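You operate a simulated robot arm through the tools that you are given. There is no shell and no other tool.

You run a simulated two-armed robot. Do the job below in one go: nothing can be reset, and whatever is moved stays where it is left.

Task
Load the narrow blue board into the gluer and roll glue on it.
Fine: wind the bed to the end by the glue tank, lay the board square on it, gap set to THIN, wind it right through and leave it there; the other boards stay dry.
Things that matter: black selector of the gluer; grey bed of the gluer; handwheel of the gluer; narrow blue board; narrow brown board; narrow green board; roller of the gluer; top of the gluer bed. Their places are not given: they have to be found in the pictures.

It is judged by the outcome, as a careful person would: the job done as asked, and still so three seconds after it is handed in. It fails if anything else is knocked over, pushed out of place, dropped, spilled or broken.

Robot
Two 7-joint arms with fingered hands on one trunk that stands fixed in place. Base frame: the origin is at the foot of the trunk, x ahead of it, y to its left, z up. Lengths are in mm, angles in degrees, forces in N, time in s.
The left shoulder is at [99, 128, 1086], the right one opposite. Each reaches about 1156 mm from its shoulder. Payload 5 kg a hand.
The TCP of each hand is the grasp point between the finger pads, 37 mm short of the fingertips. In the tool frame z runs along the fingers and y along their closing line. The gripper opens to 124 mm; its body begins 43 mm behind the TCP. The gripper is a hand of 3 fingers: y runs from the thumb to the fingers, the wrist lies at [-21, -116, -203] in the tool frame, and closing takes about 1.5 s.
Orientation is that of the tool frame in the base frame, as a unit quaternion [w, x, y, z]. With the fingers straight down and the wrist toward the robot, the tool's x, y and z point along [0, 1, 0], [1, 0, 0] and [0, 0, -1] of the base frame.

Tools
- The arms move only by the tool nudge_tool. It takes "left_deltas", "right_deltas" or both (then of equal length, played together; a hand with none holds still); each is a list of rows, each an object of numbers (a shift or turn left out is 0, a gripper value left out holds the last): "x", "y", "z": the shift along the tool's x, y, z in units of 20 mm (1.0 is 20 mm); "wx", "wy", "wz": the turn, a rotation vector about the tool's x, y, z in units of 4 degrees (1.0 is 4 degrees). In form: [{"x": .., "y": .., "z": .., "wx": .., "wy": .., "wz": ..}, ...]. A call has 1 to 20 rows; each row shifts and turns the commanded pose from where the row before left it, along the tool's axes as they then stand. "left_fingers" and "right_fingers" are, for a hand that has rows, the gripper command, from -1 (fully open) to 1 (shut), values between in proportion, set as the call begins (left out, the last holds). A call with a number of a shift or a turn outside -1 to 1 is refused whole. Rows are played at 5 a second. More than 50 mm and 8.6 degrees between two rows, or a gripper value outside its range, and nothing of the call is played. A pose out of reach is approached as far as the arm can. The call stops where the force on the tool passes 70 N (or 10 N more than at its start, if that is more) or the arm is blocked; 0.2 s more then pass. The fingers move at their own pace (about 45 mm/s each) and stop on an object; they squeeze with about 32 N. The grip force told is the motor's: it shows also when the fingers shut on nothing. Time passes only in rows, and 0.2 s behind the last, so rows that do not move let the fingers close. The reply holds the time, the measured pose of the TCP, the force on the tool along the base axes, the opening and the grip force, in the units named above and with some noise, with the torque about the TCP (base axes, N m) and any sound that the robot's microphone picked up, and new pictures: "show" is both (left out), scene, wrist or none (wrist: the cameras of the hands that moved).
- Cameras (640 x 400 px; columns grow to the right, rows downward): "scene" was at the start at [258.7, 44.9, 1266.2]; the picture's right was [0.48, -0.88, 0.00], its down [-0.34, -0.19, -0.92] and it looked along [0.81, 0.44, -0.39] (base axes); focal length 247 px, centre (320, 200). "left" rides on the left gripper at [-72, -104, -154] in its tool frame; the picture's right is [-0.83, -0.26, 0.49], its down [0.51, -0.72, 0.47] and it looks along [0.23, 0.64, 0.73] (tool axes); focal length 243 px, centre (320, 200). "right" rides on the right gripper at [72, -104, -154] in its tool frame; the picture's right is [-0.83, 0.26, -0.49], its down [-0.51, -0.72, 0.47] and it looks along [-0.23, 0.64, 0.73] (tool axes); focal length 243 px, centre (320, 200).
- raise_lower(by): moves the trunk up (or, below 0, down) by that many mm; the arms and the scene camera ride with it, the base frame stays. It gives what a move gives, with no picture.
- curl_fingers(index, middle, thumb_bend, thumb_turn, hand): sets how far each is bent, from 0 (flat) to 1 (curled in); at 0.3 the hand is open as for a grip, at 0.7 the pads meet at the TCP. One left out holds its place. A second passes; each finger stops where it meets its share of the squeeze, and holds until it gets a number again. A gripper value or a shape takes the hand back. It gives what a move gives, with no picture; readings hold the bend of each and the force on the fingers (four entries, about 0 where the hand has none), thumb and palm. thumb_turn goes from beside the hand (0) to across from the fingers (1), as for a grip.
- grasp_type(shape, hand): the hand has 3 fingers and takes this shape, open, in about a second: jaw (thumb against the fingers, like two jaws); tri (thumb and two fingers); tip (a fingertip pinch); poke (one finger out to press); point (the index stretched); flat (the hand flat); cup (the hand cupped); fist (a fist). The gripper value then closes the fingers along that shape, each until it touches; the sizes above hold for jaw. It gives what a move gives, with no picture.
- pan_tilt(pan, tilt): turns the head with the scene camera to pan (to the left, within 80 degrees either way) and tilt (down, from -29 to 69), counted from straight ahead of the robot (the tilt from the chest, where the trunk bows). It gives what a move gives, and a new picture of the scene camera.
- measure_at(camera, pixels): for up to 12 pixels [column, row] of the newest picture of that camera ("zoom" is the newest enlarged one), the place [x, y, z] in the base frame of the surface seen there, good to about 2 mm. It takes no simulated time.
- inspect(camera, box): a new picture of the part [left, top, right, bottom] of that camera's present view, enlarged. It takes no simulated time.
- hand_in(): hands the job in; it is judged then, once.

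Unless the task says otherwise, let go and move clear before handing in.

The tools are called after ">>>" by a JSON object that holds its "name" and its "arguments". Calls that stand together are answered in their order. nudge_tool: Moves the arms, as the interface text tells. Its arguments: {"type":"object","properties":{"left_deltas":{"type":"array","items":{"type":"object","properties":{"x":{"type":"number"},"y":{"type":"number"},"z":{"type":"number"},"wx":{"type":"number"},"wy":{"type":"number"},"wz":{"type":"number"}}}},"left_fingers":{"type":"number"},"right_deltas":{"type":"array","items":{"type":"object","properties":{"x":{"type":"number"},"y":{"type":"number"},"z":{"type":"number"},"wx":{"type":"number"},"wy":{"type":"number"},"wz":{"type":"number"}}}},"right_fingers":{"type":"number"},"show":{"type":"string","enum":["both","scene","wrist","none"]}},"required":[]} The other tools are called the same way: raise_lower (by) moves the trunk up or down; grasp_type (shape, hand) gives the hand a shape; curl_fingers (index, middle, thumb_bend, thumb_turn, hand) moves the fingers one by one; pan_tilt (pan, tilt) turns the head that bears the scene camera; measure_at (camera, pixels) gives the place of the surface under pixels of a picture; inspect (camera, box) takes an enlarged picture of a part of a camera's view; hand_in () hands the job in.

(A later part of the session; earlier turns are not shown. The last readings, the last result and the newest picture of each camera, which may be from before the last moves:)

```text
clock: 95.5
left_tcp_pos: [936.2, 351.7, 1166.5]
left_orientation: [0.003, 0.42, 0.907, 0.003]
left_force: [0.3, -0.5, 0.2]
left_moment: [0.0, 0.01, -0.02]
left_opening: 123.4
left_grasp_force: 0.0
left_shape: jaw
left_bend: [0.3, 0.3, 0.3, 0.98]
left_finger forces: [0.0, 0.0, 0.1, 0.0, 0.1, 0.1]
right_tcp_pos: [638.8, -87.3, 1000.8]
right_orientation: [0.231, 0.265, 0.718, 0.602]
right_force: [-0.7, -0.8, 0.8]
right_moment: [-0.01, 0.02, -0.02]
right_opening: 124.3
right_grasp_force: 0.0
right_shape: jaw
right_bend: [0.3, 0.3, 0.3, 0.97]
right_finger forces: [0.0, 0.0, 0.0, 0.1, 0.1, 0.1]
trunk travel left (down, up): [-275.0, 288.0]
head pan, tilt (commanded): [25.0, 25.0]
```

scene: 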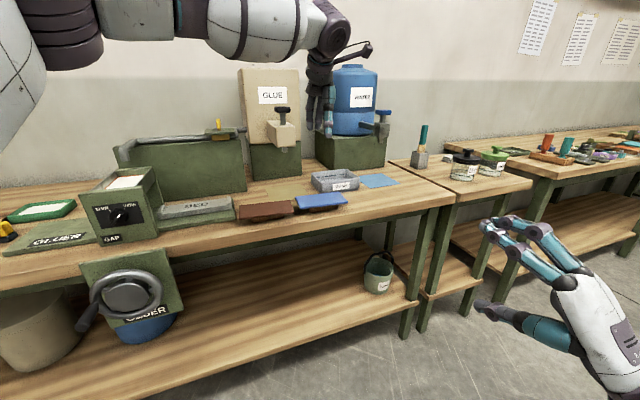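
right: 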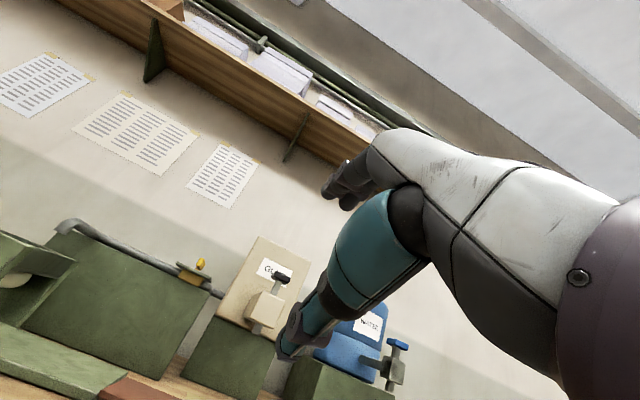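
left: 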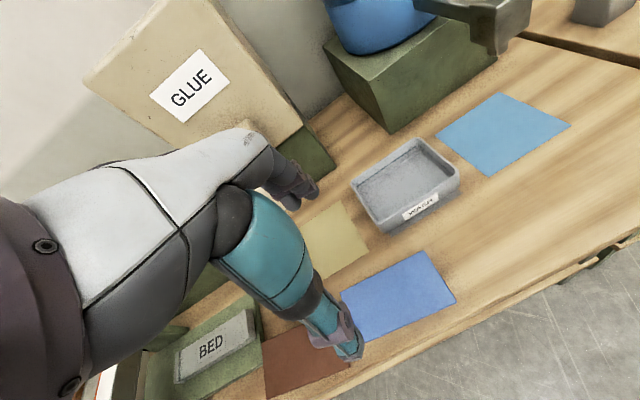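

The hand is over the board at (937,352,1167). I descend to about z=1000 and check.

>>> {"name": "nudge_tool", "arguments": {"left_deltas": [{"z": 1, "x": -0.13, "y": 0.06}, {"z": 1}, {"z": 1}, {"z": 1}, {"z": 1}, {"z": 1}, {"z": 1}, {"z": 1}, {"z": 0.5}], "show": "both"}}

>>> {"name": "inspect", "arguments": {"camera": "scene", "box": [220, 120, 420, 240]}}

```text
clock: 97.5
left_tcp_pos: [941.6, 350.6, 995.9]
left_orientation: [0.003, 0.42, 0.907, 0.003]
left_force: [0.2, 0.4, 0.0]
left_moment: [0.0, -0.02, 0.0]
left_opening: 123.8
left_grasp_force: 0.1
left_shape: jaw
left_bend: [0.3, 0.3, 0.3, 0.98]
left_finger forces: [0.1, 0.0, 0.0, 0.0, 0.0, 0.1]
right_tcp_pos: [640.6, -87.7, 1001.4]
right_orientation: [0.231, 0.265, 0.717, 0.602]
right_force: [0.6, 0.3, 0.2]
right_moment: [0.01, -0.03, -0.01]
right_opening: 124.2
right_grasp_force: 0.1
right_shape: jaw
right_bend: [0.3, 0.3, 0.3, 0.97]
right_finger forces: [0.0, 0.0, 0.0, 0.0, 0.0, 0.0]
trunk travel left (down, up): [-275.0, 288.0]
head pan, tilt (commanded): [25.0, 25.0]
```

scene: 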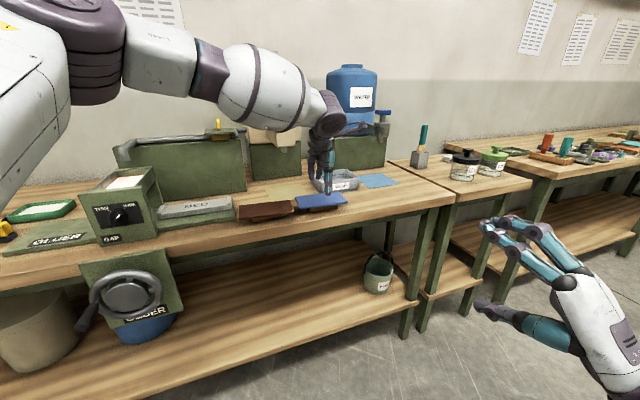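
left: 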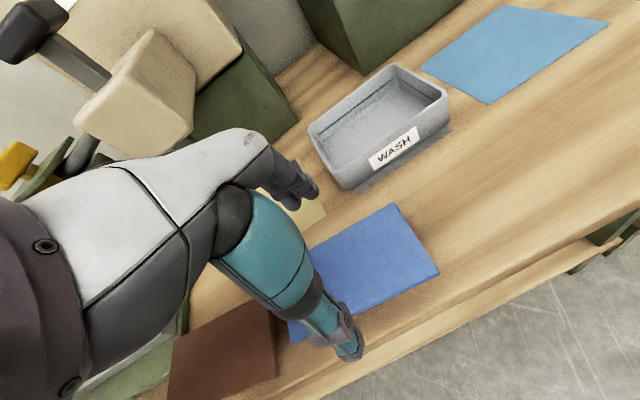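

```text
3.20 times, centred on (320, 180) of scene
```

zoom: 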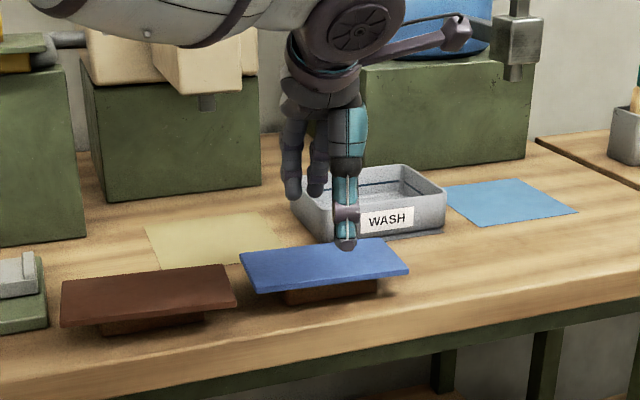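

I check the thumb and fingertip positions against the board edges before going lower.

>>> {"name": "measure_at", "arguments": {"camera": "zoom", "pixels": [[346, 244], [345, 215], [294, 195], [318, 190], [243, 253], [268, 288], [405, 268]]}}

>>> {"name": "measure_at", "arguments": {"camera": "left", "pixels": [[352, 352], [340, 330], [312, 190], [292, 203], [298, 330], [435, 272], [395, 207]]}}

```text
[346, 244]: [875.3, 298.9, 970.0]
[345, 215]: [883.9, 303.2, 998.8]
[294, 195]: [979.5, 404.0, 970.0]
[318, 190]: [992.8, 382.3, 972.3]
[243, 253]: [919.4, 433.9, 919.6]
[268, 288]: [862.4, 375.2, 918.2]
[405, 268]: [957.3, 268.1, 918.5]
```

```text
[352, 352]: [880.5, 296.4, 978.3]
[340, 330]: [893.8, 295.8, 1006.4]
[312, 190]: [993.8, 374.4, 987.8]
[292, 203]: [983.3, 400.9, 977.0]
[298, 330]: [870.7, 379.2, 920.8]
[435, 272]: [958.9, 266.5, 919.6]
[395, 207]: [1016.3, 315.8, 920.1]
```

>>> {"name": "measure_at", "arguments": {"camera": "left", "pixels": [[347, 187], [345, 165], [400, 165], [448, 100], [445, 128], [310, 130], [360, 190]]}}

```text
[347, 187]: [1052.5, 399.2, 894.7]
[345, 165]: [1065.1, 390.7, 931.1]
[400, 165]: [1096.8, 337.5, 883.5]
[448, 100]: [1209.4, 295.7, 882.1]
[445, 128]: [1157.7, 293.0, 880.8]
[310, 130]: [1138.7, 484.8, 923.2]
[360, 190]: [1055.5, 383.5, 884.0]
```

Clearances are fine (tray front at v≈1027, fingers out to ≈1000). I lower to z≈938 so the finger ends sit beside and just under the board's long edges.

>>> {"name": "nudge_tool", "arguments": {"left_deltas": [{"z": 0.8, "y": -0.07}, {"z": 0.8}, {"z": 0.7}, {"z": 0.6}], "show": "both"}}

>>> {"name": "inspect", "arguments": {"camera": "scene", "box": [260, 150, 400, 230]}}

```text
clock: 98.5
left_tcp_pos: [940.4, 345.9, 938.0]
left_orientation: [0.004, 0.42, 0.907, 0.002]
left_force: [-0.3, 0.4, -0.1]
left_moment: [0.01, -0.01, -0.02]
left_opening: 123.7
left_grasp_force: 0.2
left_shape: jaw
left_bend: [0.3, 0.3, 0.3, 0.98]
left_finger forces: [0.0, 0.0, 0.1, 0.0, 0.1, 0.1]
right_tcp_pos: [638.1, -85.1, 1002.5]
right_orientation: [0.23, 0.265, 0.718, 0.602]
right_force: [-0.4, -0.1, -0.2]
right_moment: [0.01, -0.01, 0.0]
right_opening: 124.0
right_grasp_force: 0.0
right_shape: jaw
right_bend: [0.3, 0.3, 0.3, 0.97]
right_finger forces: [0.0, 0.0, 0.0, 0.0, 0.1, 0.1]
trunk travel left (down, up): [-275.0, 288.0]
head pan, tilt (commanded): [25.0, 25.0]
```

scene: 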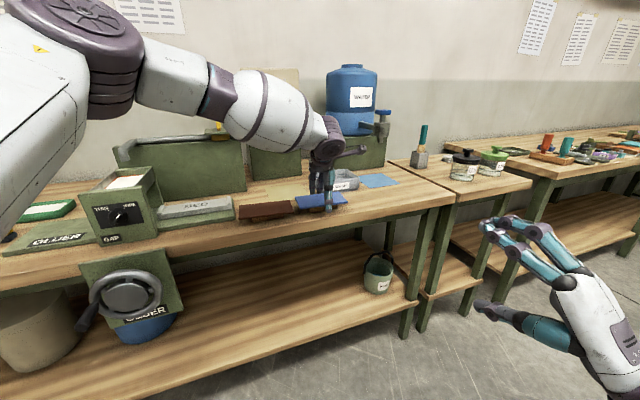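
left: 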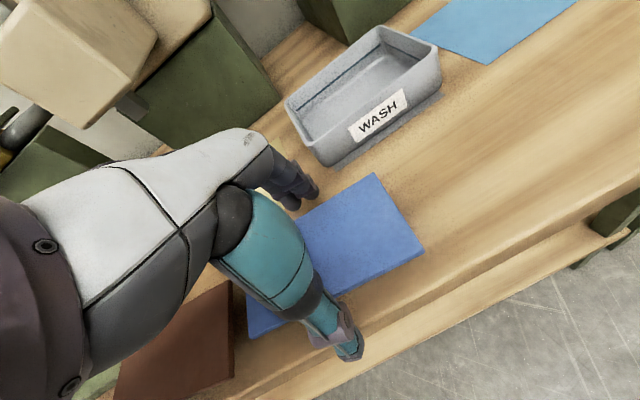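

```text
4.57 times, centred on (330, 190) of scene
```

zoom: 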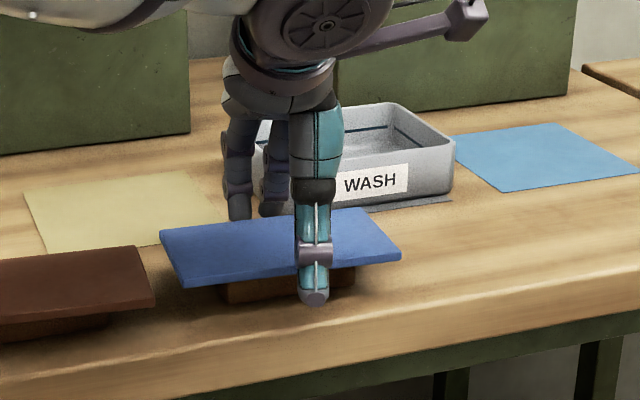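

The finger ends are beside the long edges, thumb in front and fingers behind. I make a small centring correction and close.

>>> {"name": "nudge_tool", "arguments": {"left_deltas": [{"x": 0.2, "y": 0.1}, {}, {}, {}, {}, {}, {}], "left_fingers": 1, "show": "both"}}

>>> {"name": "inspect", "arguments": {"camera": "scene", "box": [260, 150, 400, 230]}}

```text
clock: 100.2
left_tcp_pos: [940.7, 351.4, 938.7]
left_orientation: [0.003, 0.42, 0.907, 0.003]
left_force: [-0.1, -0.2, -1.2]
left_moment: [-0.01, -0.05, 0.01]
left_opening: 79.7
left_grasp_force: 31.6
left_shape: jaw
left_bend: [0.73, 0.4, 0.62, 1.0]
left_finger forces: [18.8, 10.3, 0.1, 0.0, 28.9, 0.0]
right_tcp_pos: [639.2, -86.0, 1000.9]
right_orientation: [0.231, 0.265, 0.717, 0.602]
right_force: [-0.5, -0.3, -0.1]
right_moment: [0.0, 0.01, -0.02]
right_opening: 124.1
right_grasp_force: 0.0
right_shape: jaw
right_bend: [0.3, 0.3, 0.3, 0.97]
right_finger forces: [0.0, 0.0, 0.1, 0.0, 0.1, 0.1]
trunk travel left (down, up): [-275.0, 288.0]
head pan, tilt (commanded): [25.0, 25.0]
```

scene: 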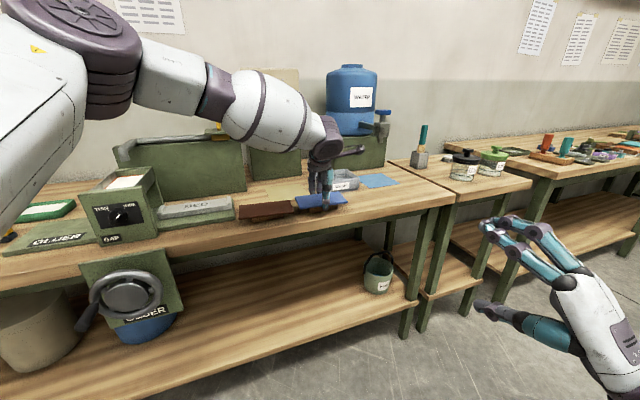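
left: 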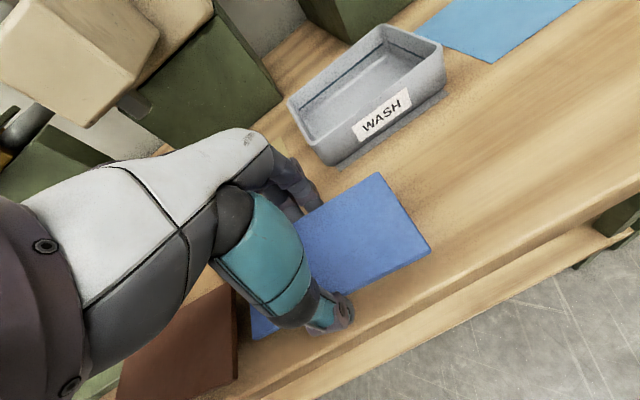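

```text
4.57 times, centred on (330, 190) of scene
```

zoom: 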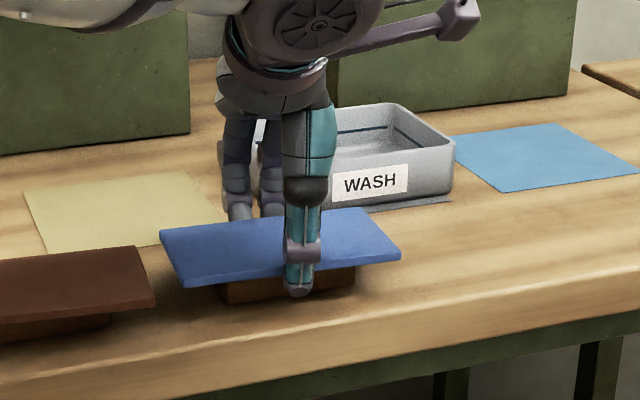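

Grip holds at opening 79.7, but the index bend (0.73) differs from the middle (0.40), so the index may have curled under the board. I'll look closer.

>>> {"name": "inspect", "arguments": {"camera": "left", "box": [220, 120, 440, 350]}}

>>> {"name": "inspect", "arguments": {"camera": "scene", "box": [290, 160, 350, 220]}}

```text
1.74 times, centred on (330, 235) of left
```

zoom: 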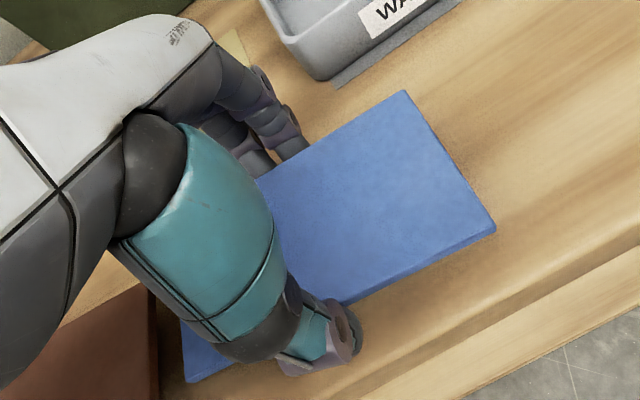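

```text
6.67 times, centred on (320, 190) of scene
```

zoom: 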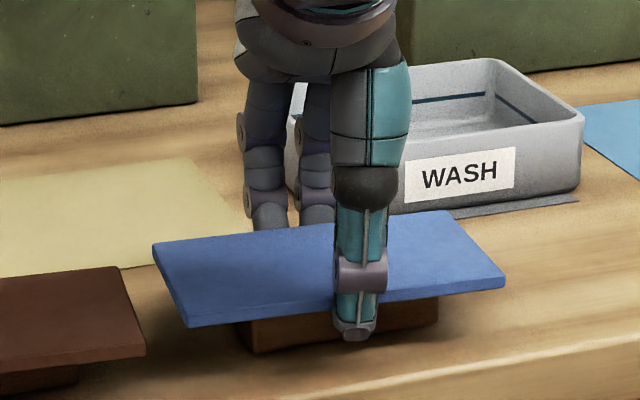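

The index may have curled below the board's edge, which would foul the bed when placing. I'll open, rise 6 mm and close again more gently so only the finger ends press on the edges.

>>> {"name": "nudge_tool", "arguments": {"left_deltas": [{}, {}, {}, {}, {"z": -0.2}], "left_fingers": -1, "show": "none"}}

>>> {"name": "nudge_tool", "arguments": {"left_deltas": [{}, {}, {}, {}, {}, {}], "left_fingers": 0.3, "show": "both"}}

```text
clock: 101.3
left_tcp_pos: [940.1, 352.9, 943.4]
left_orientation: [0.004, 0.421, 0.907, 0.003]
left_force: [-0.4, -0.4, -0.2]
left_moment: [0.01, -0.01, 0.0]
left_opening: 123.6
left_grasp_force: 0.1
left_shape: jaw
left_bend: [0.3, 0.3, 0.3, 0.98]
left_finger forces: [0.1, 0.0, 0.0, 0.0, 0.0, 0.0]
right_tcp_pos: [639.3, -87.1, 1002.4]
right_orientation: [0.231, 0.265, 0.717, 0.602]
right_force: [0.1, 0.4, -0.2]
right_moment: [0.0, -0.01, 0.0]
right_opening: 123.8
right_grasp_force: 0.2
right_shape: jaw
right_bend: [0.3, 0.3, 0.3, 0.97]
right_finger forces: [0.0, 0.0, 0.0, 0.1, 0.1, 0.0]
trunk travel left (down, up): [-275.0, 288.0]
head pan, tilt (commanded): [25.0, 25.0]
```

```text
clock: 102.8
left_tcp_pos: [940.1, 353.4, 941.9]
left_orientation: [0.004, 0.42, 0.907, 0.004]
left_force: [-0.8, -0.3, 0.6]
left_moment: [0.02, -0.04, -0.02]
left_opening: 79.7
left_grasp_force: 31.8
left_shape: jaw
left_bend: [0.73, 0.4, 0.62, 1.0]
left_finger forces: [18.8, 10.2, 0.0, 0.0, 29.0, 0.0]
right_tcp_pos: [639.5, -87.7, 1001.2]
right_orientation: [0.231, 0.265, 0.717, 0.601]
right_force: [0.1, -0.1, 0.0]
right_moment: [0.01, 0.02, 0.01]
right_opening: 124.0
right_grasp_force: 0.1
right_shape: jaw
right_bend: [0.3, 0.3, 0.3, 0.97]
right_finger forces: [0.0, 0.0, 0.0, 0.0, 0.0, 0.0]
trunk travel left (down, up): [-275.0, 288.0]
head pan, tilt (commanded): [25.0, 25.0]
```

scene: 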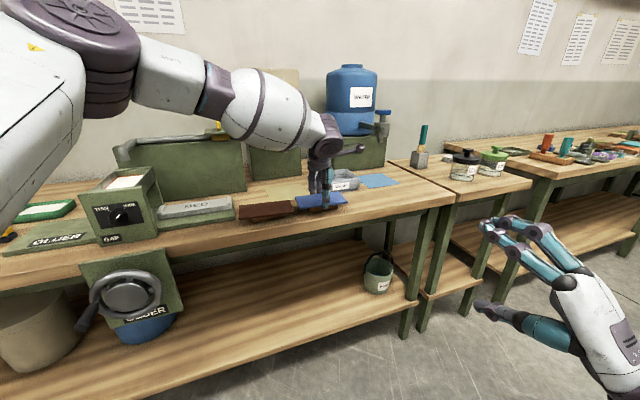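
left: 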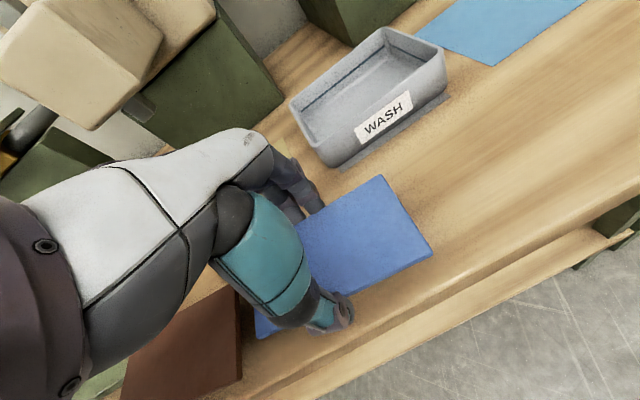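

The grip reads the same. The right hand's camera sits at z≈925 and should see the board edge‑on, so I look through it.

>>> {"name": "inspect", "arguments": {"camera": "right", "box": [0, 0, 640, 400]}}

```text
1.00 times, centred on (320, 200) of right (not enlarged: the box is as wide or as high as the picture)
```

zoom: 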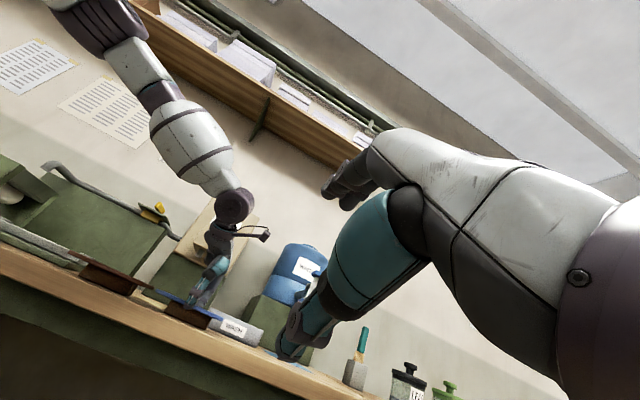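

The right camera does see the board edge‑on near (190,310). I'll enlarge that.

>>> {"name": "inspect", "arguments": {"camera": "right", "box": [130, 250, 270, 350]}}

```text
4.00 times, centred on (200, 300) of right
```

zoom: 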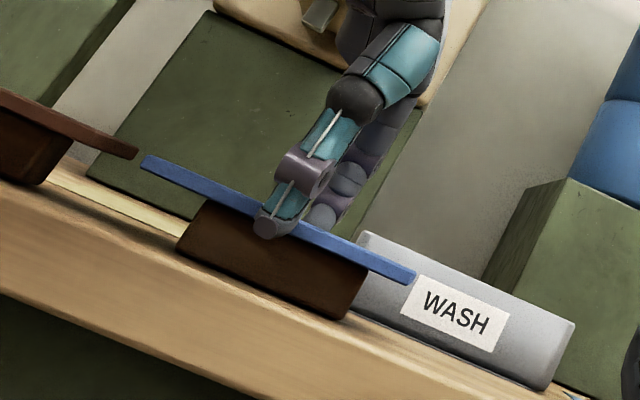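

The view shows the thin board with the thumb just past its edge and the fingers behind at board level. I'll lift 60 mm and check again.

>>> {"name": "nudge_tool", "arguments": {"left_deltas": [{"z": -0.5}, {"z": -0.5}, {"z": -1}, {"z": -1}], "show": "both"}}

>>> {"name": "inspect", "arguments": {"camera": "right", "box": [130, 230, 270, 330]}}

```text
clock: 103.8
left_tcp_pos: [939.4, 352.6, 1005.4]
left_orientation: [0.004, 0.421, 0.907, 0.003]
left_force: [0.8, 0.6, -0.3]
left_moment: [-0.01, -0.01, 0.0]
left_opening: 79.5
left_grasp_force: 32.1
left_shape: jaw
left_bend: [0.73, 0.4, 0.62, 1.0]
left_finger forces: [18.7, 10.2, 0.1, 0.0, 29.0, 0.0]
right_tcp_pos: [640.1, -87.6, 1002.7]
right_orientation: [0.231, 0.264, 0.716, 0.603]
right_force: [-0.5, -0.4, -0.1]
right_moment: [-0.02, 0.0, -0.02]
right_opening: 123.9
right_grasp_force: 0.2
right_shape: jaw
right_bend: [0.3, 0.3, 0.3, 0.97]
right_finger forces: [0.0, 0.0, 0.0, 0.1, 0.1, 0.0]
trunk travel left (down, up): [-275.0, 288.0]
head pan, tilt (commanded): [25.0, 25.0]
```

scene: 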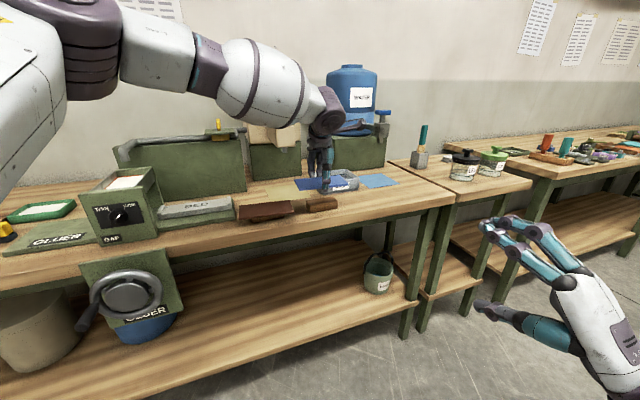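
left: 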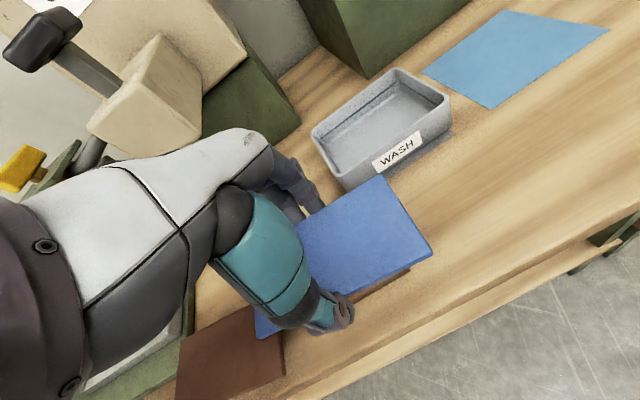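

```text
4.00 times, centred on (200, 280) of right
```

zoom: 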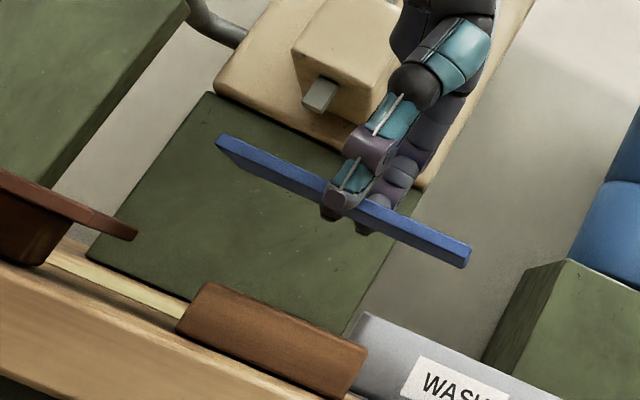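

The board is lifted level with only the finger ends just under it; the stand stayed put. I'll measure the board's pose in the hand.

>>> {"name": "measure_at", "arguments": {"camera": "left", "pixels": [[426, 249], [383, 182], [360, 230], [340, 285], [268, 330], [340, 200], [400, 262], [410, 225]]}}

>>> {"name": "inspect", "arguments": {"camera": "left", "box": [240, 160, 450, 350]}}

```text
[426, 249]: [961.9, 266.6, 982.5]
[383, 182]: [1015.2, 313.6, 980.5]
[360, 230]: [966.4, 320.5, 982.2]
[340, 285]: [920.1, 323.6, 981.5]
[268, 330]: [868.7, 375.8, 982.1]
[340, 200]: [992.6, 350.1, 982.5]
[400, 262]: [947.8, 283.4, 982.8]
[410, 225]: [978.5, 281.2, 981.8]
```

```text
2.11 times, centred on (345, 255) of left
```

zoom: 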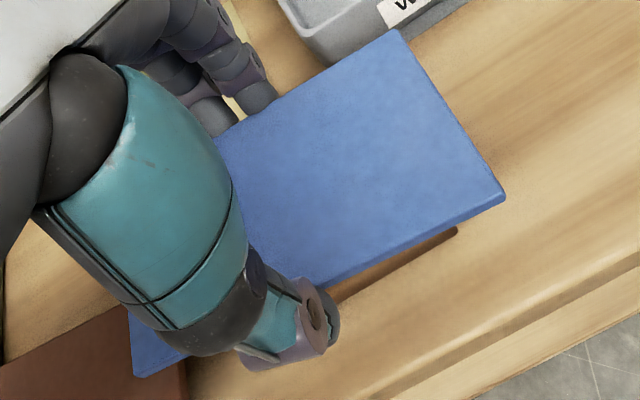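

>>> {"name": "measure_at", "arguments": {"camera": "zoom", "pixels": [[502, 190], [398, 34], [330, 278], [138, 370], [160, 360], [250, 115], [455, 112], [440, 225], [300, 88], [135, 315]]}}

```text
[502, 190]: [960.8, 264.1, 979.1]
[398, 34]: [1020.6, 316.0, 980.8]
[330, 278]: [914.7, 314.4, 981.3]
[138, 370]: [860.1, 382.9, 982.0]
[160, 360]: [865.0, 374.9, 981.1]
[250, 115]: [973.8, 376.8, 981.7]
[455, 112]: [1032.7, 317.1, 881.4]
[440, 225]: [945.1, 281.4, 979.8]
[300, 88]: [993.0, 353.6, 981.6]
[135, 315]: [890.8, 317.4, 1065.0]
```

The board is centred within 3 mm in the hand, yaw −4.6°. Before carrying it I measure the glue tap and other obstacles along the way.

>>> {"name": "pan_tilt", "arguments": {"pan": 40, "tilt": 22}}

```text
clock: 104.5
left_tcp_pos: [940.7, 352.3, 1002.9]
left_orientation: [0.003, 0.421, 0.907, 0.002]
left_force: [0.1, -0.1, -0.8]
left_moment: [-0.03, -0.02, 0.0]
left_opening: 79.8
left_grasp_force: 32.0
left_shape: jaw
left_bend: [0.73, 0.4, 0.62, 1.0]
left_finger forces: [18.8, 10.2, 0.1, 0.1, 29.0, 0.0]
right_tcp_pos: [640.4, -86.9, 1002.1]
right_orientation: [0.23, 0.264, 0.718, 0.602]
right_force: [0.1, -0.3, 0.0]
right_moment: [-0.02, 0.0, 0.02]
right_opening: 123.7
right_grasp_force: 0.1
right_shape: jaw
right_bend: [0.3, 0.3, 0.3, 0.97]
right_finger forces: [0.0, 0.0, 0.0, 0.0, 0.0, 0.0]
trunk travel left (down, up): [-275.0, 288.0]
head pan, tilt (commanded): [40.0, 22.0]
```

scene: 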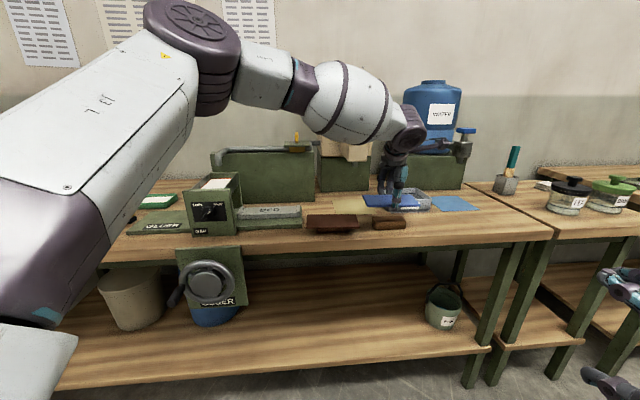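

>>> {"name": "measure_at", "arguments": {"camera": "scene", "pixels": [[340, 155], [330, 147], [365, 160], [300, 150], [225, 152], [220, 160], [297, 140], [310, 170], [215, 185], [345, 185], [240, 190]]}}

>>> {"name": "measure_at", "arguments": {"camera": "left", "pixels": [[150, 70], [60, 60], [120, 110], [20, 170], [150, 100], [200, 90], [90, 130]]}}

```text
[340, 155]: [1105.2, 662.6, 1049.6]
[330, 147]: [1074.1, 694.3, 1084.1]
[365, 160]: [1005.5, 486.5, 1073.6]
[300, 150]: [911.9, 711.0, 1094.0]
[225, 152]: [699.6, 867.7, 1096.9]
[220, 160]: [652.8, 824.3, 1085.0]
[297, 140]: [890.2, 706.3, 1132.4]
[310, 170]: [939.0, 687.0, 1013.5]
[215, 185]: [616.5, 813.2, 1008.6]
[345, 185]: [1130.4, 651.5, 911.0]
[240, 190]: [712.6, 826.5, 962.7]
```

```text
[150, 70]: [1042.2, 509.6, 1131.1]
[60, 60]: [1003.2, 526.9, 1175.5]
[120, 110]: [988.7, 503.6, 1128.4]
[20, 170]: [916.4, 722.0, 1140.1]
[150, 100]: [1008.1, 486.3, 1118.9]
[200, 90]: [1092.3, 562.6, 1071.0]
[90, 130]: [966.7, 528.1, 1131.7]
```

The tap is at v≥1053 for u 330–370 and the pipe at u≈−120, so moving along u first is clear. I square the hand to the bed (turn +4.6°) and carry the board left toward the bed.

>>> {"name": "nudge_tool", "arguments": {"left_deltas": [{"wz": -0.6}, {"wz": -0.55}, {"x": 1}, {"x": 1}, {"x": 1}, {"x": 1}, {"x": 1}, {"x": 1}, {"x": 1, "y": 0.3}, {"x": 1, "y": 0.3}, {"x": 1, "y": 0.3}, {"x": 1, "y": 0.3}, {"x": 1, "y": 0.3}, {"x": 1, "y": 0.3}, {"x": 1, "y": 0.3}, {"x": 1, "y": 0.3}, {"x": 1, "y": 0.3}, {"x": 1, "y": 0.3}], "show": "both"}}

```text
clock: 108.3
left_tcp_pos: [753.7, 625.6, 1003.1]
left_orientation: [0.003, 0.384, 0.923, 0.004]
left_force: [-0.4, 0.7, -0.4]
left_moment: [0.0, -0.06, -0.04]
left_opening: 79.5
left_grasp_force: 32.5
left_shape: jaw
left_bend: [0.73, 0.4, 0.62, 1.0]
left_finger forces: [18.8, 10.2, 0.1, 0.0, 28.9, 0.0]
right_tcp_pos: [638.6, -86.9, 1002.9]
right_orientation: [0.23, 0.264, 0.718, 0.601]
right_force: [-0.3, 0.2, 0.9]
right_moment: [-0.04, 0.0, -0.02]
right_opening: 123.8
right_grasp_force: 0.0
right_shape: jaw
right_bend: [0.3, 0.3, 0.3, 0.97]
right_finger forces: [0.0, 0.0, 0.0, 0.1, 0.0, 0.0]
trunk travel left (down, up): [-275.0, 288.0]
head pan, tilt (commanded): [40.0, 22.0]
```

scene: 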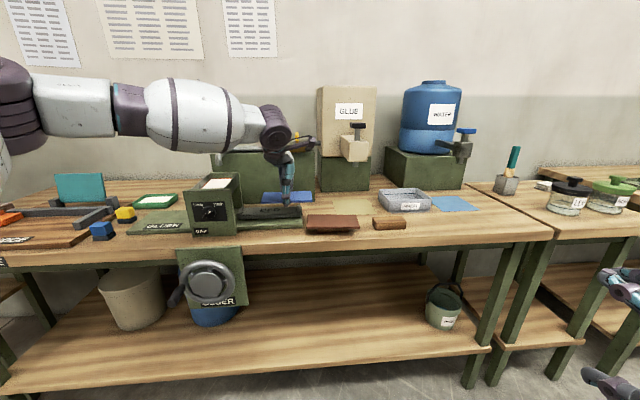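
left: 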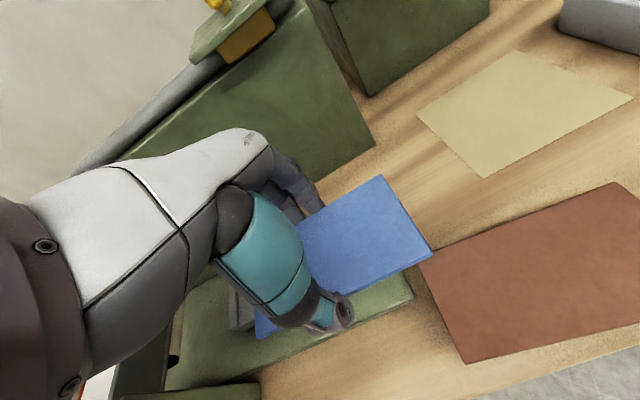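

The board is over the base plate. I move the last 65 mm left and 27 mm back to centre over the bed.

>>> {"name": "nudge_tool", "arguments": {"left_deltas": [{"x": 0.808, "y": 0.344}, {"x": 0.808, "y": 0.344}, {"x": 0.808, "y": 0.344}, {"x": 0.808, "y": 0.344}, {}], "show": "both"}}

>>> {"name": "inspect", "arguments": {"camera": "scene", "box": [180, 140, 340, 250]}}

>>> {"name": "inspect", "arguments": {"camera": "left", "box": [200, 140, 440, 350]}}

```text
clock: 109.5
left_tcp_pos: [729.0, 689.4, 1003.8]
left_orientation: [0.003, 0.383, 0.924, 0.004]
left_force: [-0.4, 0.3, -0.1]
left_moment: [-0.03, -0.02, 0.0]
left_opening: 79.5
left_grasp_force: 32.1
left_shape: jaw
left_bend: [0.73, 0.4, 0.62, 1.0]
left_finger forces: [18.8, 10.2, 0.0, 0.1, 29.0, 0.0]
right_tcp_pos: [638.8, -87.3, 1001.6]
right_orientation: [0.23, 0.264, 0.718, 0.602]
right_force: [-0.5, 0.5, 0.1]
right_moment: [0.01, 0.04, 0.06]
right_opening: 124.1
right_grasp_force: 0.1
right_shape: jaw
right_bend: [0.3, 0.3, 0.3, 0.97]
right_finger forces: [0.0, 0.1, 0.2, 0.1, 0.0, 0.0]
trunk travel left (down, up): [-275.0, 288.0]
head pan, tilt (commanded): [40.0, 22.0]
```

scene: 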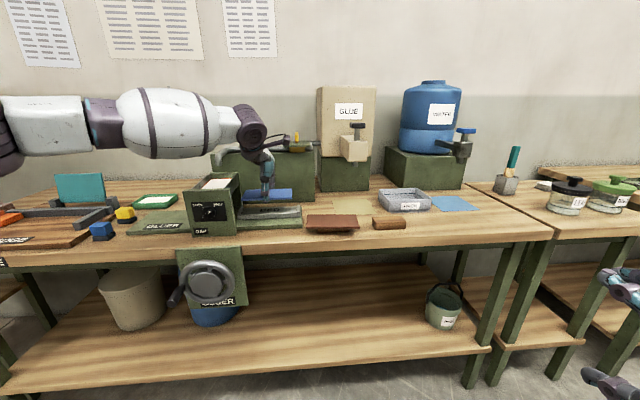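
left: 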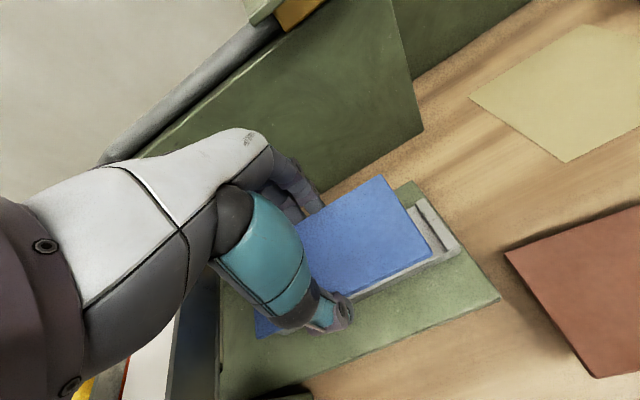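

```text
3.64 times, centred on (260, 195) of scene
```

zoom: 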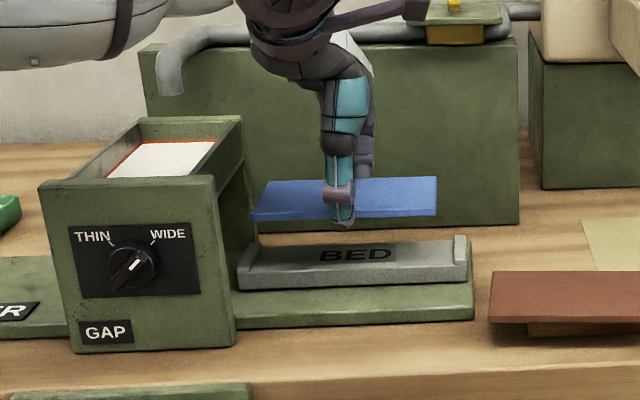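

```text
1.90 times, centred on (320, 245) of left
```

zoom: 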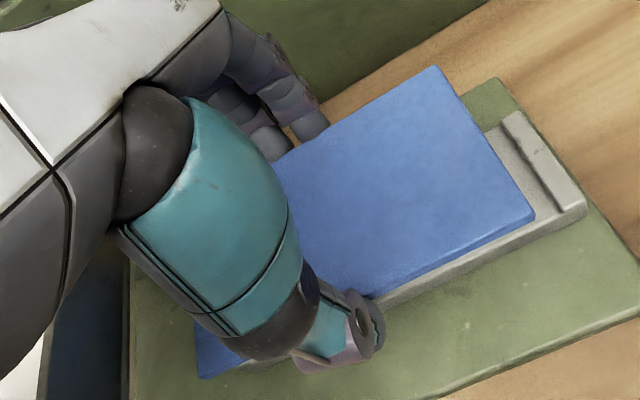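

The board hovers over the bed, nearly aligned. I measure board corners and the bed lip from this same view to compare.

>>> {"name": "measure_at", "arguments": {"camera": "zoom", "pixels": [[532, 213], [435, 70], [203, 372], [380, 292], [582, 205], [510, 118], [575, 210], [525, 130], [555, 222], [400, 295], [500, 250], [545, 190]]}}

```text
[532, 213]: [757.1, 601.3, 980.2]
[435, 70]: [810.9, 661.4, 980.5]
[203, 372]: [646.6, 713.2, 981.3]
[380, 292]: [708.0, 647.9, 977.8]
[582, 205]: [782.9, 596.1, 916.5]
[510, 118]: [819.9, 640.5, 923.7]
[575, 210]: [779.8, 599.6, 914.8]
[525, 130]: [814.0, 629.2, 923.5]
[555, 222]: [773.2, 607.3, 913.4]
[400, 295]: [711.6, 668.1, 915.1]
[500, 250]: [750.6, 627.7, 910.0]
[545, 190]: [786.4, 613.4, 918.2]
```

Board centre is (u 29.3, v 1001.3) against the bed's (29, ~1003) and yaw error is under 0.5°. I lower to just above the bed.

>>> {"name": "nudge_tool", "arguments": {"left_deltas": [{"z": 0.8, "y": 0.06}, {"z": 0.7}, {"z": 0.5}, {"z": 0.2}], "show": "both"}}

>>> {"name": "inspect", "arguments": {"camera": "scene", "box": [190, 160, 320, 240]}}

>>> {"name": "inspect", "arguments": {"camera": "right", "box": [0, 180, 200, 320]}}

```text
clock: 110.5
left_tcp_pos: [730.0, 690.4, 957.4]
left_orientation: [0.003, 0.384, 0.923, 0.002]
left_force: [-0.5, 0.5, -0.5]
left_moment: [0.01, -0.01, -0.02]
left_opening: 79.3
left_grasp_force: 32.3
left_shape: jaw
left_bend: [0.73, 0.4, 0.62, 1.0]
left_finger forces: [18.8, 10.3, 0.0, 0.0, 29.0, 0.1]
right_tcp_pos: [639.6, -87.0, 1000.8]
right_orientation: [0.231, 0.265, 0.717, 0.601]
right_force: [0.3, 0.6, -0.8]
right_moment: [0.04, 0.01, -0.01]
right_opening: 124.2
right_grasp_force: 0.0
right_shape: jaw
right_bend: [0.3, 0.3, 0.3, 0.97]
right_finger forces: [0.0, 0.0, 0.0, 0.0, 0.1, 0.0]
trunk travel left (down, up): [-275.0, 288.0]
head pan, tilt (commanded): [40.0, 22.0]
```

scene: 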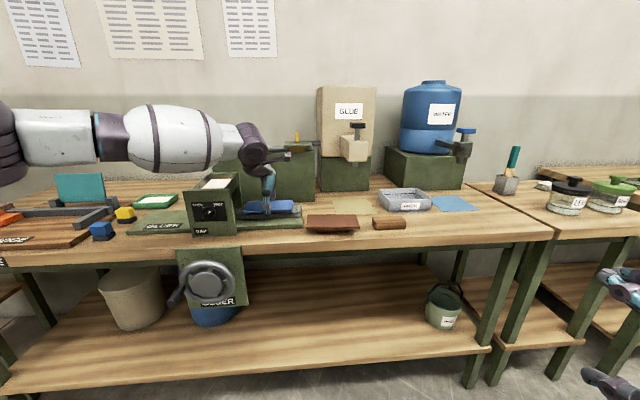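
left: 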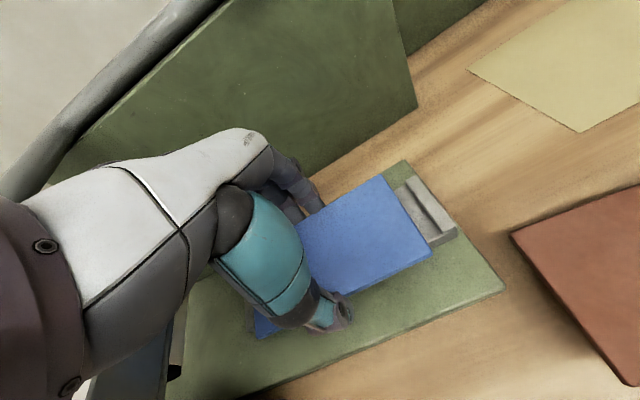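

```text
4.92 times, centred on (255, 200) of scene
```

zoom: 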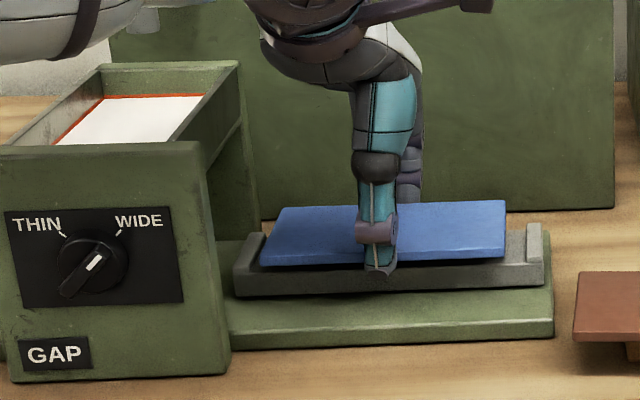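

```text
2.86 times, centred on (100, 250) of right
```

zoom: 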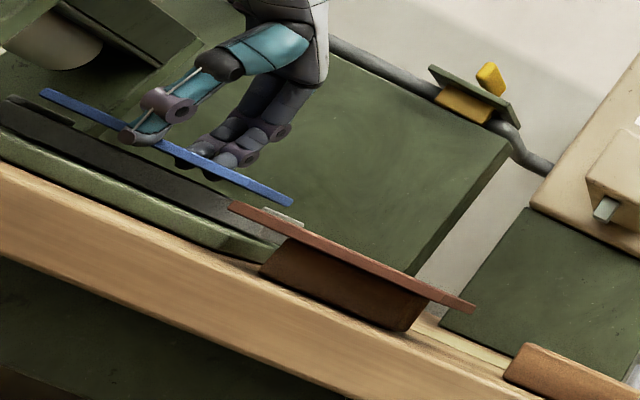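

The right camera shows the board a few mm above the bed, between the lips. I lower in 2 mm steps and watch the force.

>>> {"name": "nudge_tool", "arguments": {"left_deltas": [{"z": 0.1}, {"z": 0.1}, {"z": 0.1}], "show": "none"}}

>>> {"name": "inspect", "arguments": {"camera": "right", "box": [0, 180, 120, 270]}}

```text
clock: 111.3
left_tcp_pos: [730.2, 690.2, 951.1]
left_orientation: [0.004, 0.383, 0.924, 0.002]
left_force: [0.0, 0.3, 0.0]
left_moment: [0.03, 0.02, -0.01]
left_opening: 79.5
left_grasp_force: 32.0
left_shape: jaw
left_bend: [0.73, 0.4, 0.62, 1.0]
left_finger forces: [18.8, 10.3, 0.0, 0.0, 29.0, 0.1]
right_tcp_pos: [640.1, -86.2, 1001.6]
right_orientation: [0.231, 0.265, 0.718, 0.601]
right_force: [-0.5, -0.1, 0.2]
right_moment: [-0.01, 0.03, -0.02]
right_opening: 124.1
right_grasp_force: 0.1
right_shape: jaw
right_bend: [0.3, 0.3, 0.3, 0.97]
right_finger forces: [0.0, 0.0, 0.0, 0.0, 0.0, 0.1]
trunk travel left (down, up): [-275.0, 288.0]
head pan, tilt (commanded): [40.0, 22.0]
```

```text
4.44 times, centred on (60, 225) of right
```

zoom: 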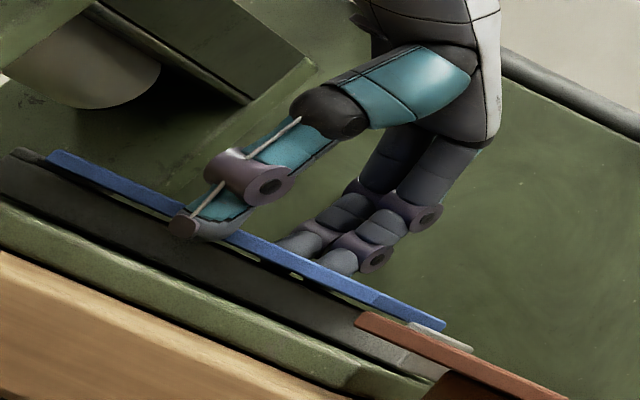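

A thin gap remains (slits near (295,273) and (345,298)). I lower in 1 mm steps.

>>> {"name": "nudge_tool", "arguments": {"left_deltas": [{"z": 0.06}, {"z": 0.06}, {"z": 0.06}], "show": "none"}}

>>> {"name": "inspect", "arguments": {"camera": "right", "box": [0, 180, 120, 270]}}

```text
clock: 112.1
left_tcp_pos: [732.1, 688.2, 949.3]
left_orientation: [0.003, 0.384, 0.923, 0.002]
left_force: [-0.6, 0.3, -0.2]
left_moment: [0.0, -0.02, -0.03]
left_opening: 79.7
left_grasp_force: 31.9
left_shape: jaw
left_bend: [0.73, 0.4, 0.62, 1.0]
left_finger forces: [18.7, 10.3, 0.0, 0.0, 29.0, 0.1]
right_tcp_pos: [640.5, -86.3, 1002.1]
right_orientation: [0.231, 0.265, 0.717, 0.602]
right_force: [-0.4, 0.8, -0.3]
right_moment: [-0.02, -0.03, 0.01]
right_opening: 124.0
right_grasp_force: 0.1
right_shape: jaw
right_bend: [0.3, 0.3, 0.3, 0.97]
right_finger forces: [0.0, 0.0, 0.0, 0.0, 0.1, 0.1]
trunk travel left (down, up): [-275.0, 288.0]
head pan, tilt (commanded): [40.0, 22.0]
```

```text
4.44 times, centred on (60, 225) of right
```

zoom: 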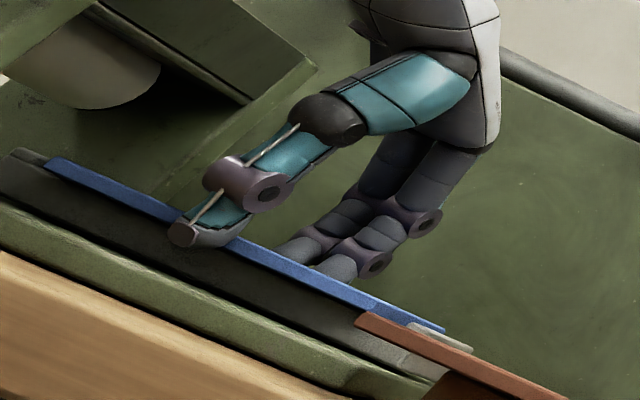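

The gap has closed visually, force still ~0. I lower 2 mm more to feel contact.

>>> {"name": "nudge_tool", "arguments": {"left_deltas": [{"z": 0.06}, {"z": 0.06}], "show": "none"}}

```text
clock: 112.7
left_tcp_pos: [729.8, 689.5, 947.9]
left_orientation: [0.005, 0.384, 0.923, 0.003]
left_force: [1.8, 2.6, 9.1]
left_moment: [0.02, -0.03, -0.01]
left_opening: 79.7
left_grasp_force: 31.7
left_shape: jaw
left_bend: [0.73, 0.4, 0.62, 1.0]
left_finger forces: [20.4, 11.5, 0.1, 0.0, 29.6, 0.0]
right_tcp_pos: [638.8, -87.4, 1001.5]
right_orientation: [0.232, 0.265, 0.717, 0.602]
right_force: [0.7, -0.3, -0.4]
right_moment: [0.0, 0.02, 0.0]
right_opening: 123.9
right_grasp_force: 0.1
right_shape: jaw
right_bend: [0.3, 0.3, 0.3, 0.97]
right_finger forces: [0.0, 0.0, 0.0, 0.0, 0.1, 0.0]
trunk travel left (down, up): [-275.0, 288.0]
head pan, tilt (commanded): [40.0, 22.0]
```

Contact at 9 N: the board rests on the bed. I open the fingers.

>>> {"name": "nudge_tool", "arguments": {"left_deltas": [{}, {}, {}, {}, {}], "left_fingers": -1, "show": "both"}}

>>> {"name": "inspect", "arguments": {"camera": "scene", "box": [190, 160, 320, 240]}}

>>> {"name": "inspect", "arguments": {"camera": "right", "box": [0, 180, 120, 270]}}

```text
clock: 113.9
left_tcp_pos: [731.7, 688.9, 945.6]
left_orientation: [0.004, 0.383, 0.924, 0.003]
left_force: [0.2, -0.4, 1.1]
left_moment: [0.0, -0.02, 0.03]
left_opening: 123.7
left_grasp_force: 0.0
left_shape: jaw
left_bend: [0.3, 0.3, 0.3, 0.98]
left_finger forces: [0.0, 0.1, 0.0, 0.0, 0.0, 0.0]
right_tcp_pos: [640.1, -87.5, 1001.2]
right_orientation: [0.232, 0.266, 0.717, 0.602]
right_force: [-0.6, -0.1, 0.3]
right_moment: [0.0, 0.03, -0.01]
right_opening: 124.0
right_grasp_force: 0.0
right_shape: jaw
right_bend: [0.3, 0.3, 0.3, 0.97]
right_finger forces: [0.1, 0.0, 0.0, 0.0, 0.1, 0.1]
trunk travel left (down, up): [-275.0, 288.0]
head pan, tilt (commanded): [40.0, 22.0]
```

scene: 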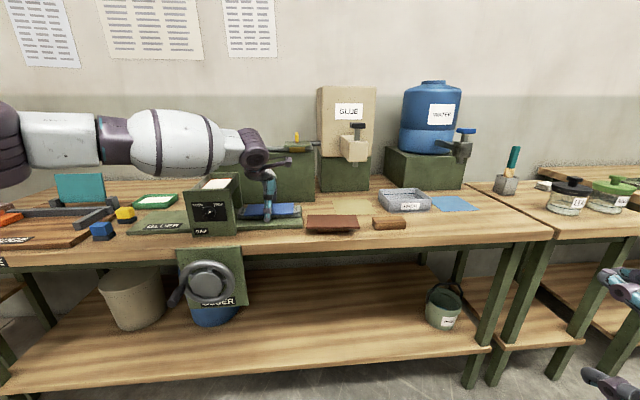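
left: 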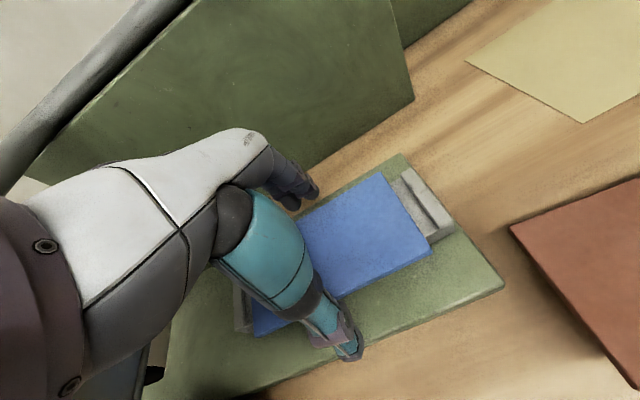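

```text
4.92 times, centred on (255, 200) of scene
```

zoom: 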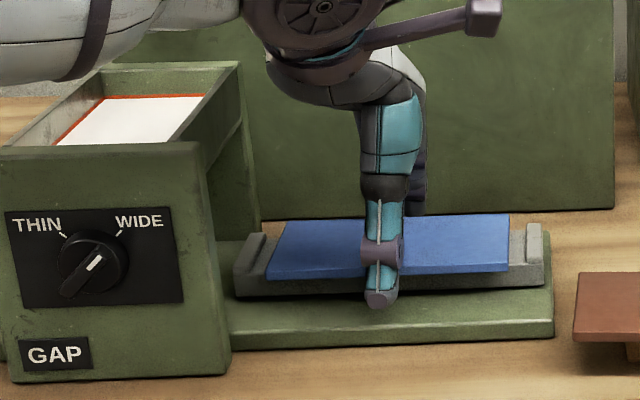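

```text
4.44 times, centred on (60, 225) of right
```

zoom: 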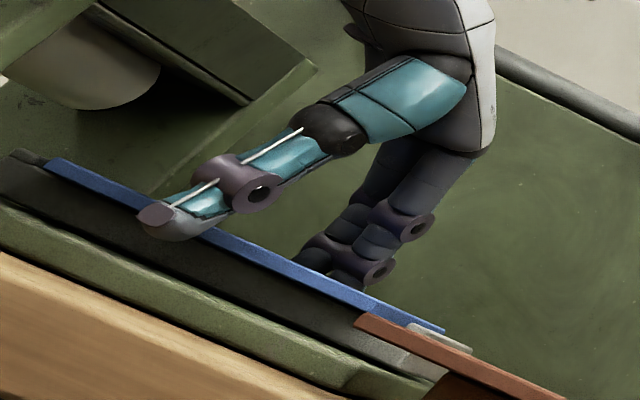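

The board lies flat on the bed and the fingers are free of it. I lift the hand straight up.

>>> {"name": "nudge_tool", "arguments": {"left_deltas": [{"z": -0.5}, {"z": -1}, {"z": -1}, {"z": -1}, {"z": -1}, {"z": -1}, {"z": -1}, {"z": -1}, {"z": -1}, {"z": -1}], "show": "both"}}

>>> {"name": "inspect", "arguments": {"camera": "scene", "box": [190, 160, 320, 240]}}

>>> {"name": "inspect", "arguments": {"camera": "left", "box": [220, 160, 420, 300]}}

```text
clock: 116.1
left_tcp_pos: [729.0, 686.4, 1136.2]
left_orientation: [0.002, 0.383, 0.924, 0.003]
left_force: [-0.5, -0.7, 1.0]
left_moment: [-0.03, -0.01, -0.02]
left_opening: 123.5
left_grasp_force: 0.0
left_shape: jaw
left_bend: [0.3, 0.3, 0.3, 0.98]
left_finger forces: [0.1, 0.0, 0.0, 0.0, 0.1, 0.1]
right_tcp_pos: [638.8, -86.9, 1001.5]
right_orientation: [0.231, 0.264, 0.717, 0.602]
right_force: [0.4, 0.6, -0.7]
right_moment: [0.03, 0.01, -0.02]
right_opening: 124.0
right_grasp_force: 0.1
right_shape: jaw
right_bend: [0.3, 0.3, 0.3, 0.97]
right_finger forces: [0.0, 0.0, 0.0, 0.0, 0.0, 0.1]
trunk travel left (down, up): [-275.0, 288.0]
head pan, tilt (commanded): [40.0, 22.0]
```

scene: 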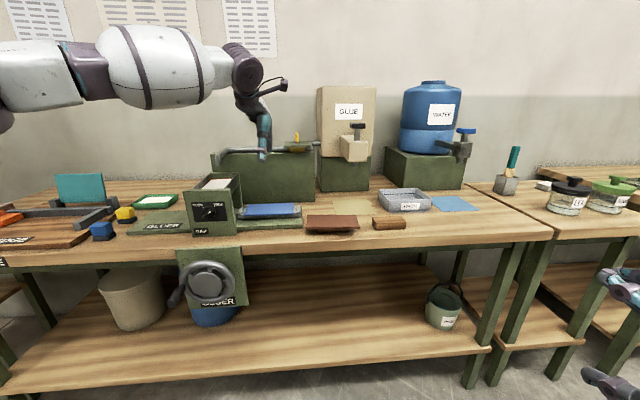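
left: 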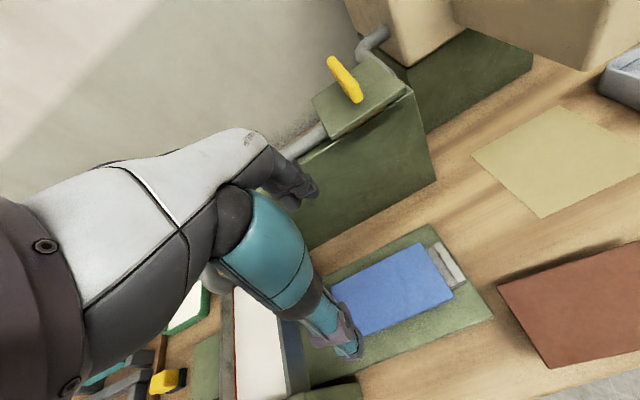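

```text
4.92 times, centred on (255, 200) of scene
```

zoom: 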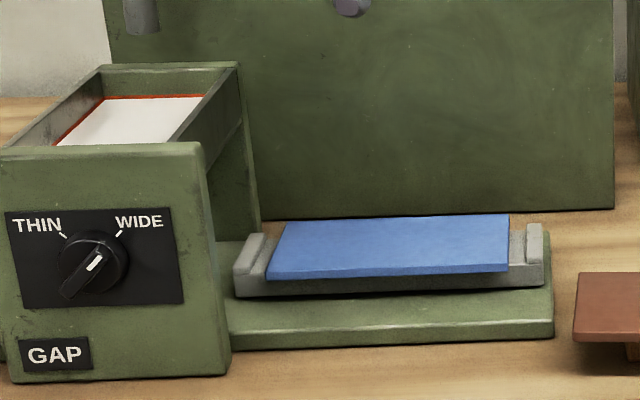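

```text
2.86 times, centred on (320, 230) of left
```

zoom: 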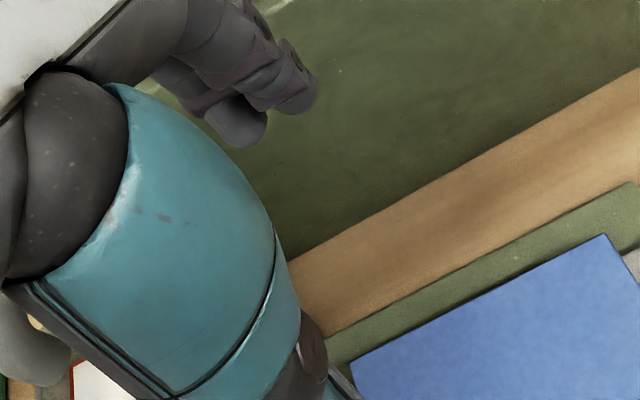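

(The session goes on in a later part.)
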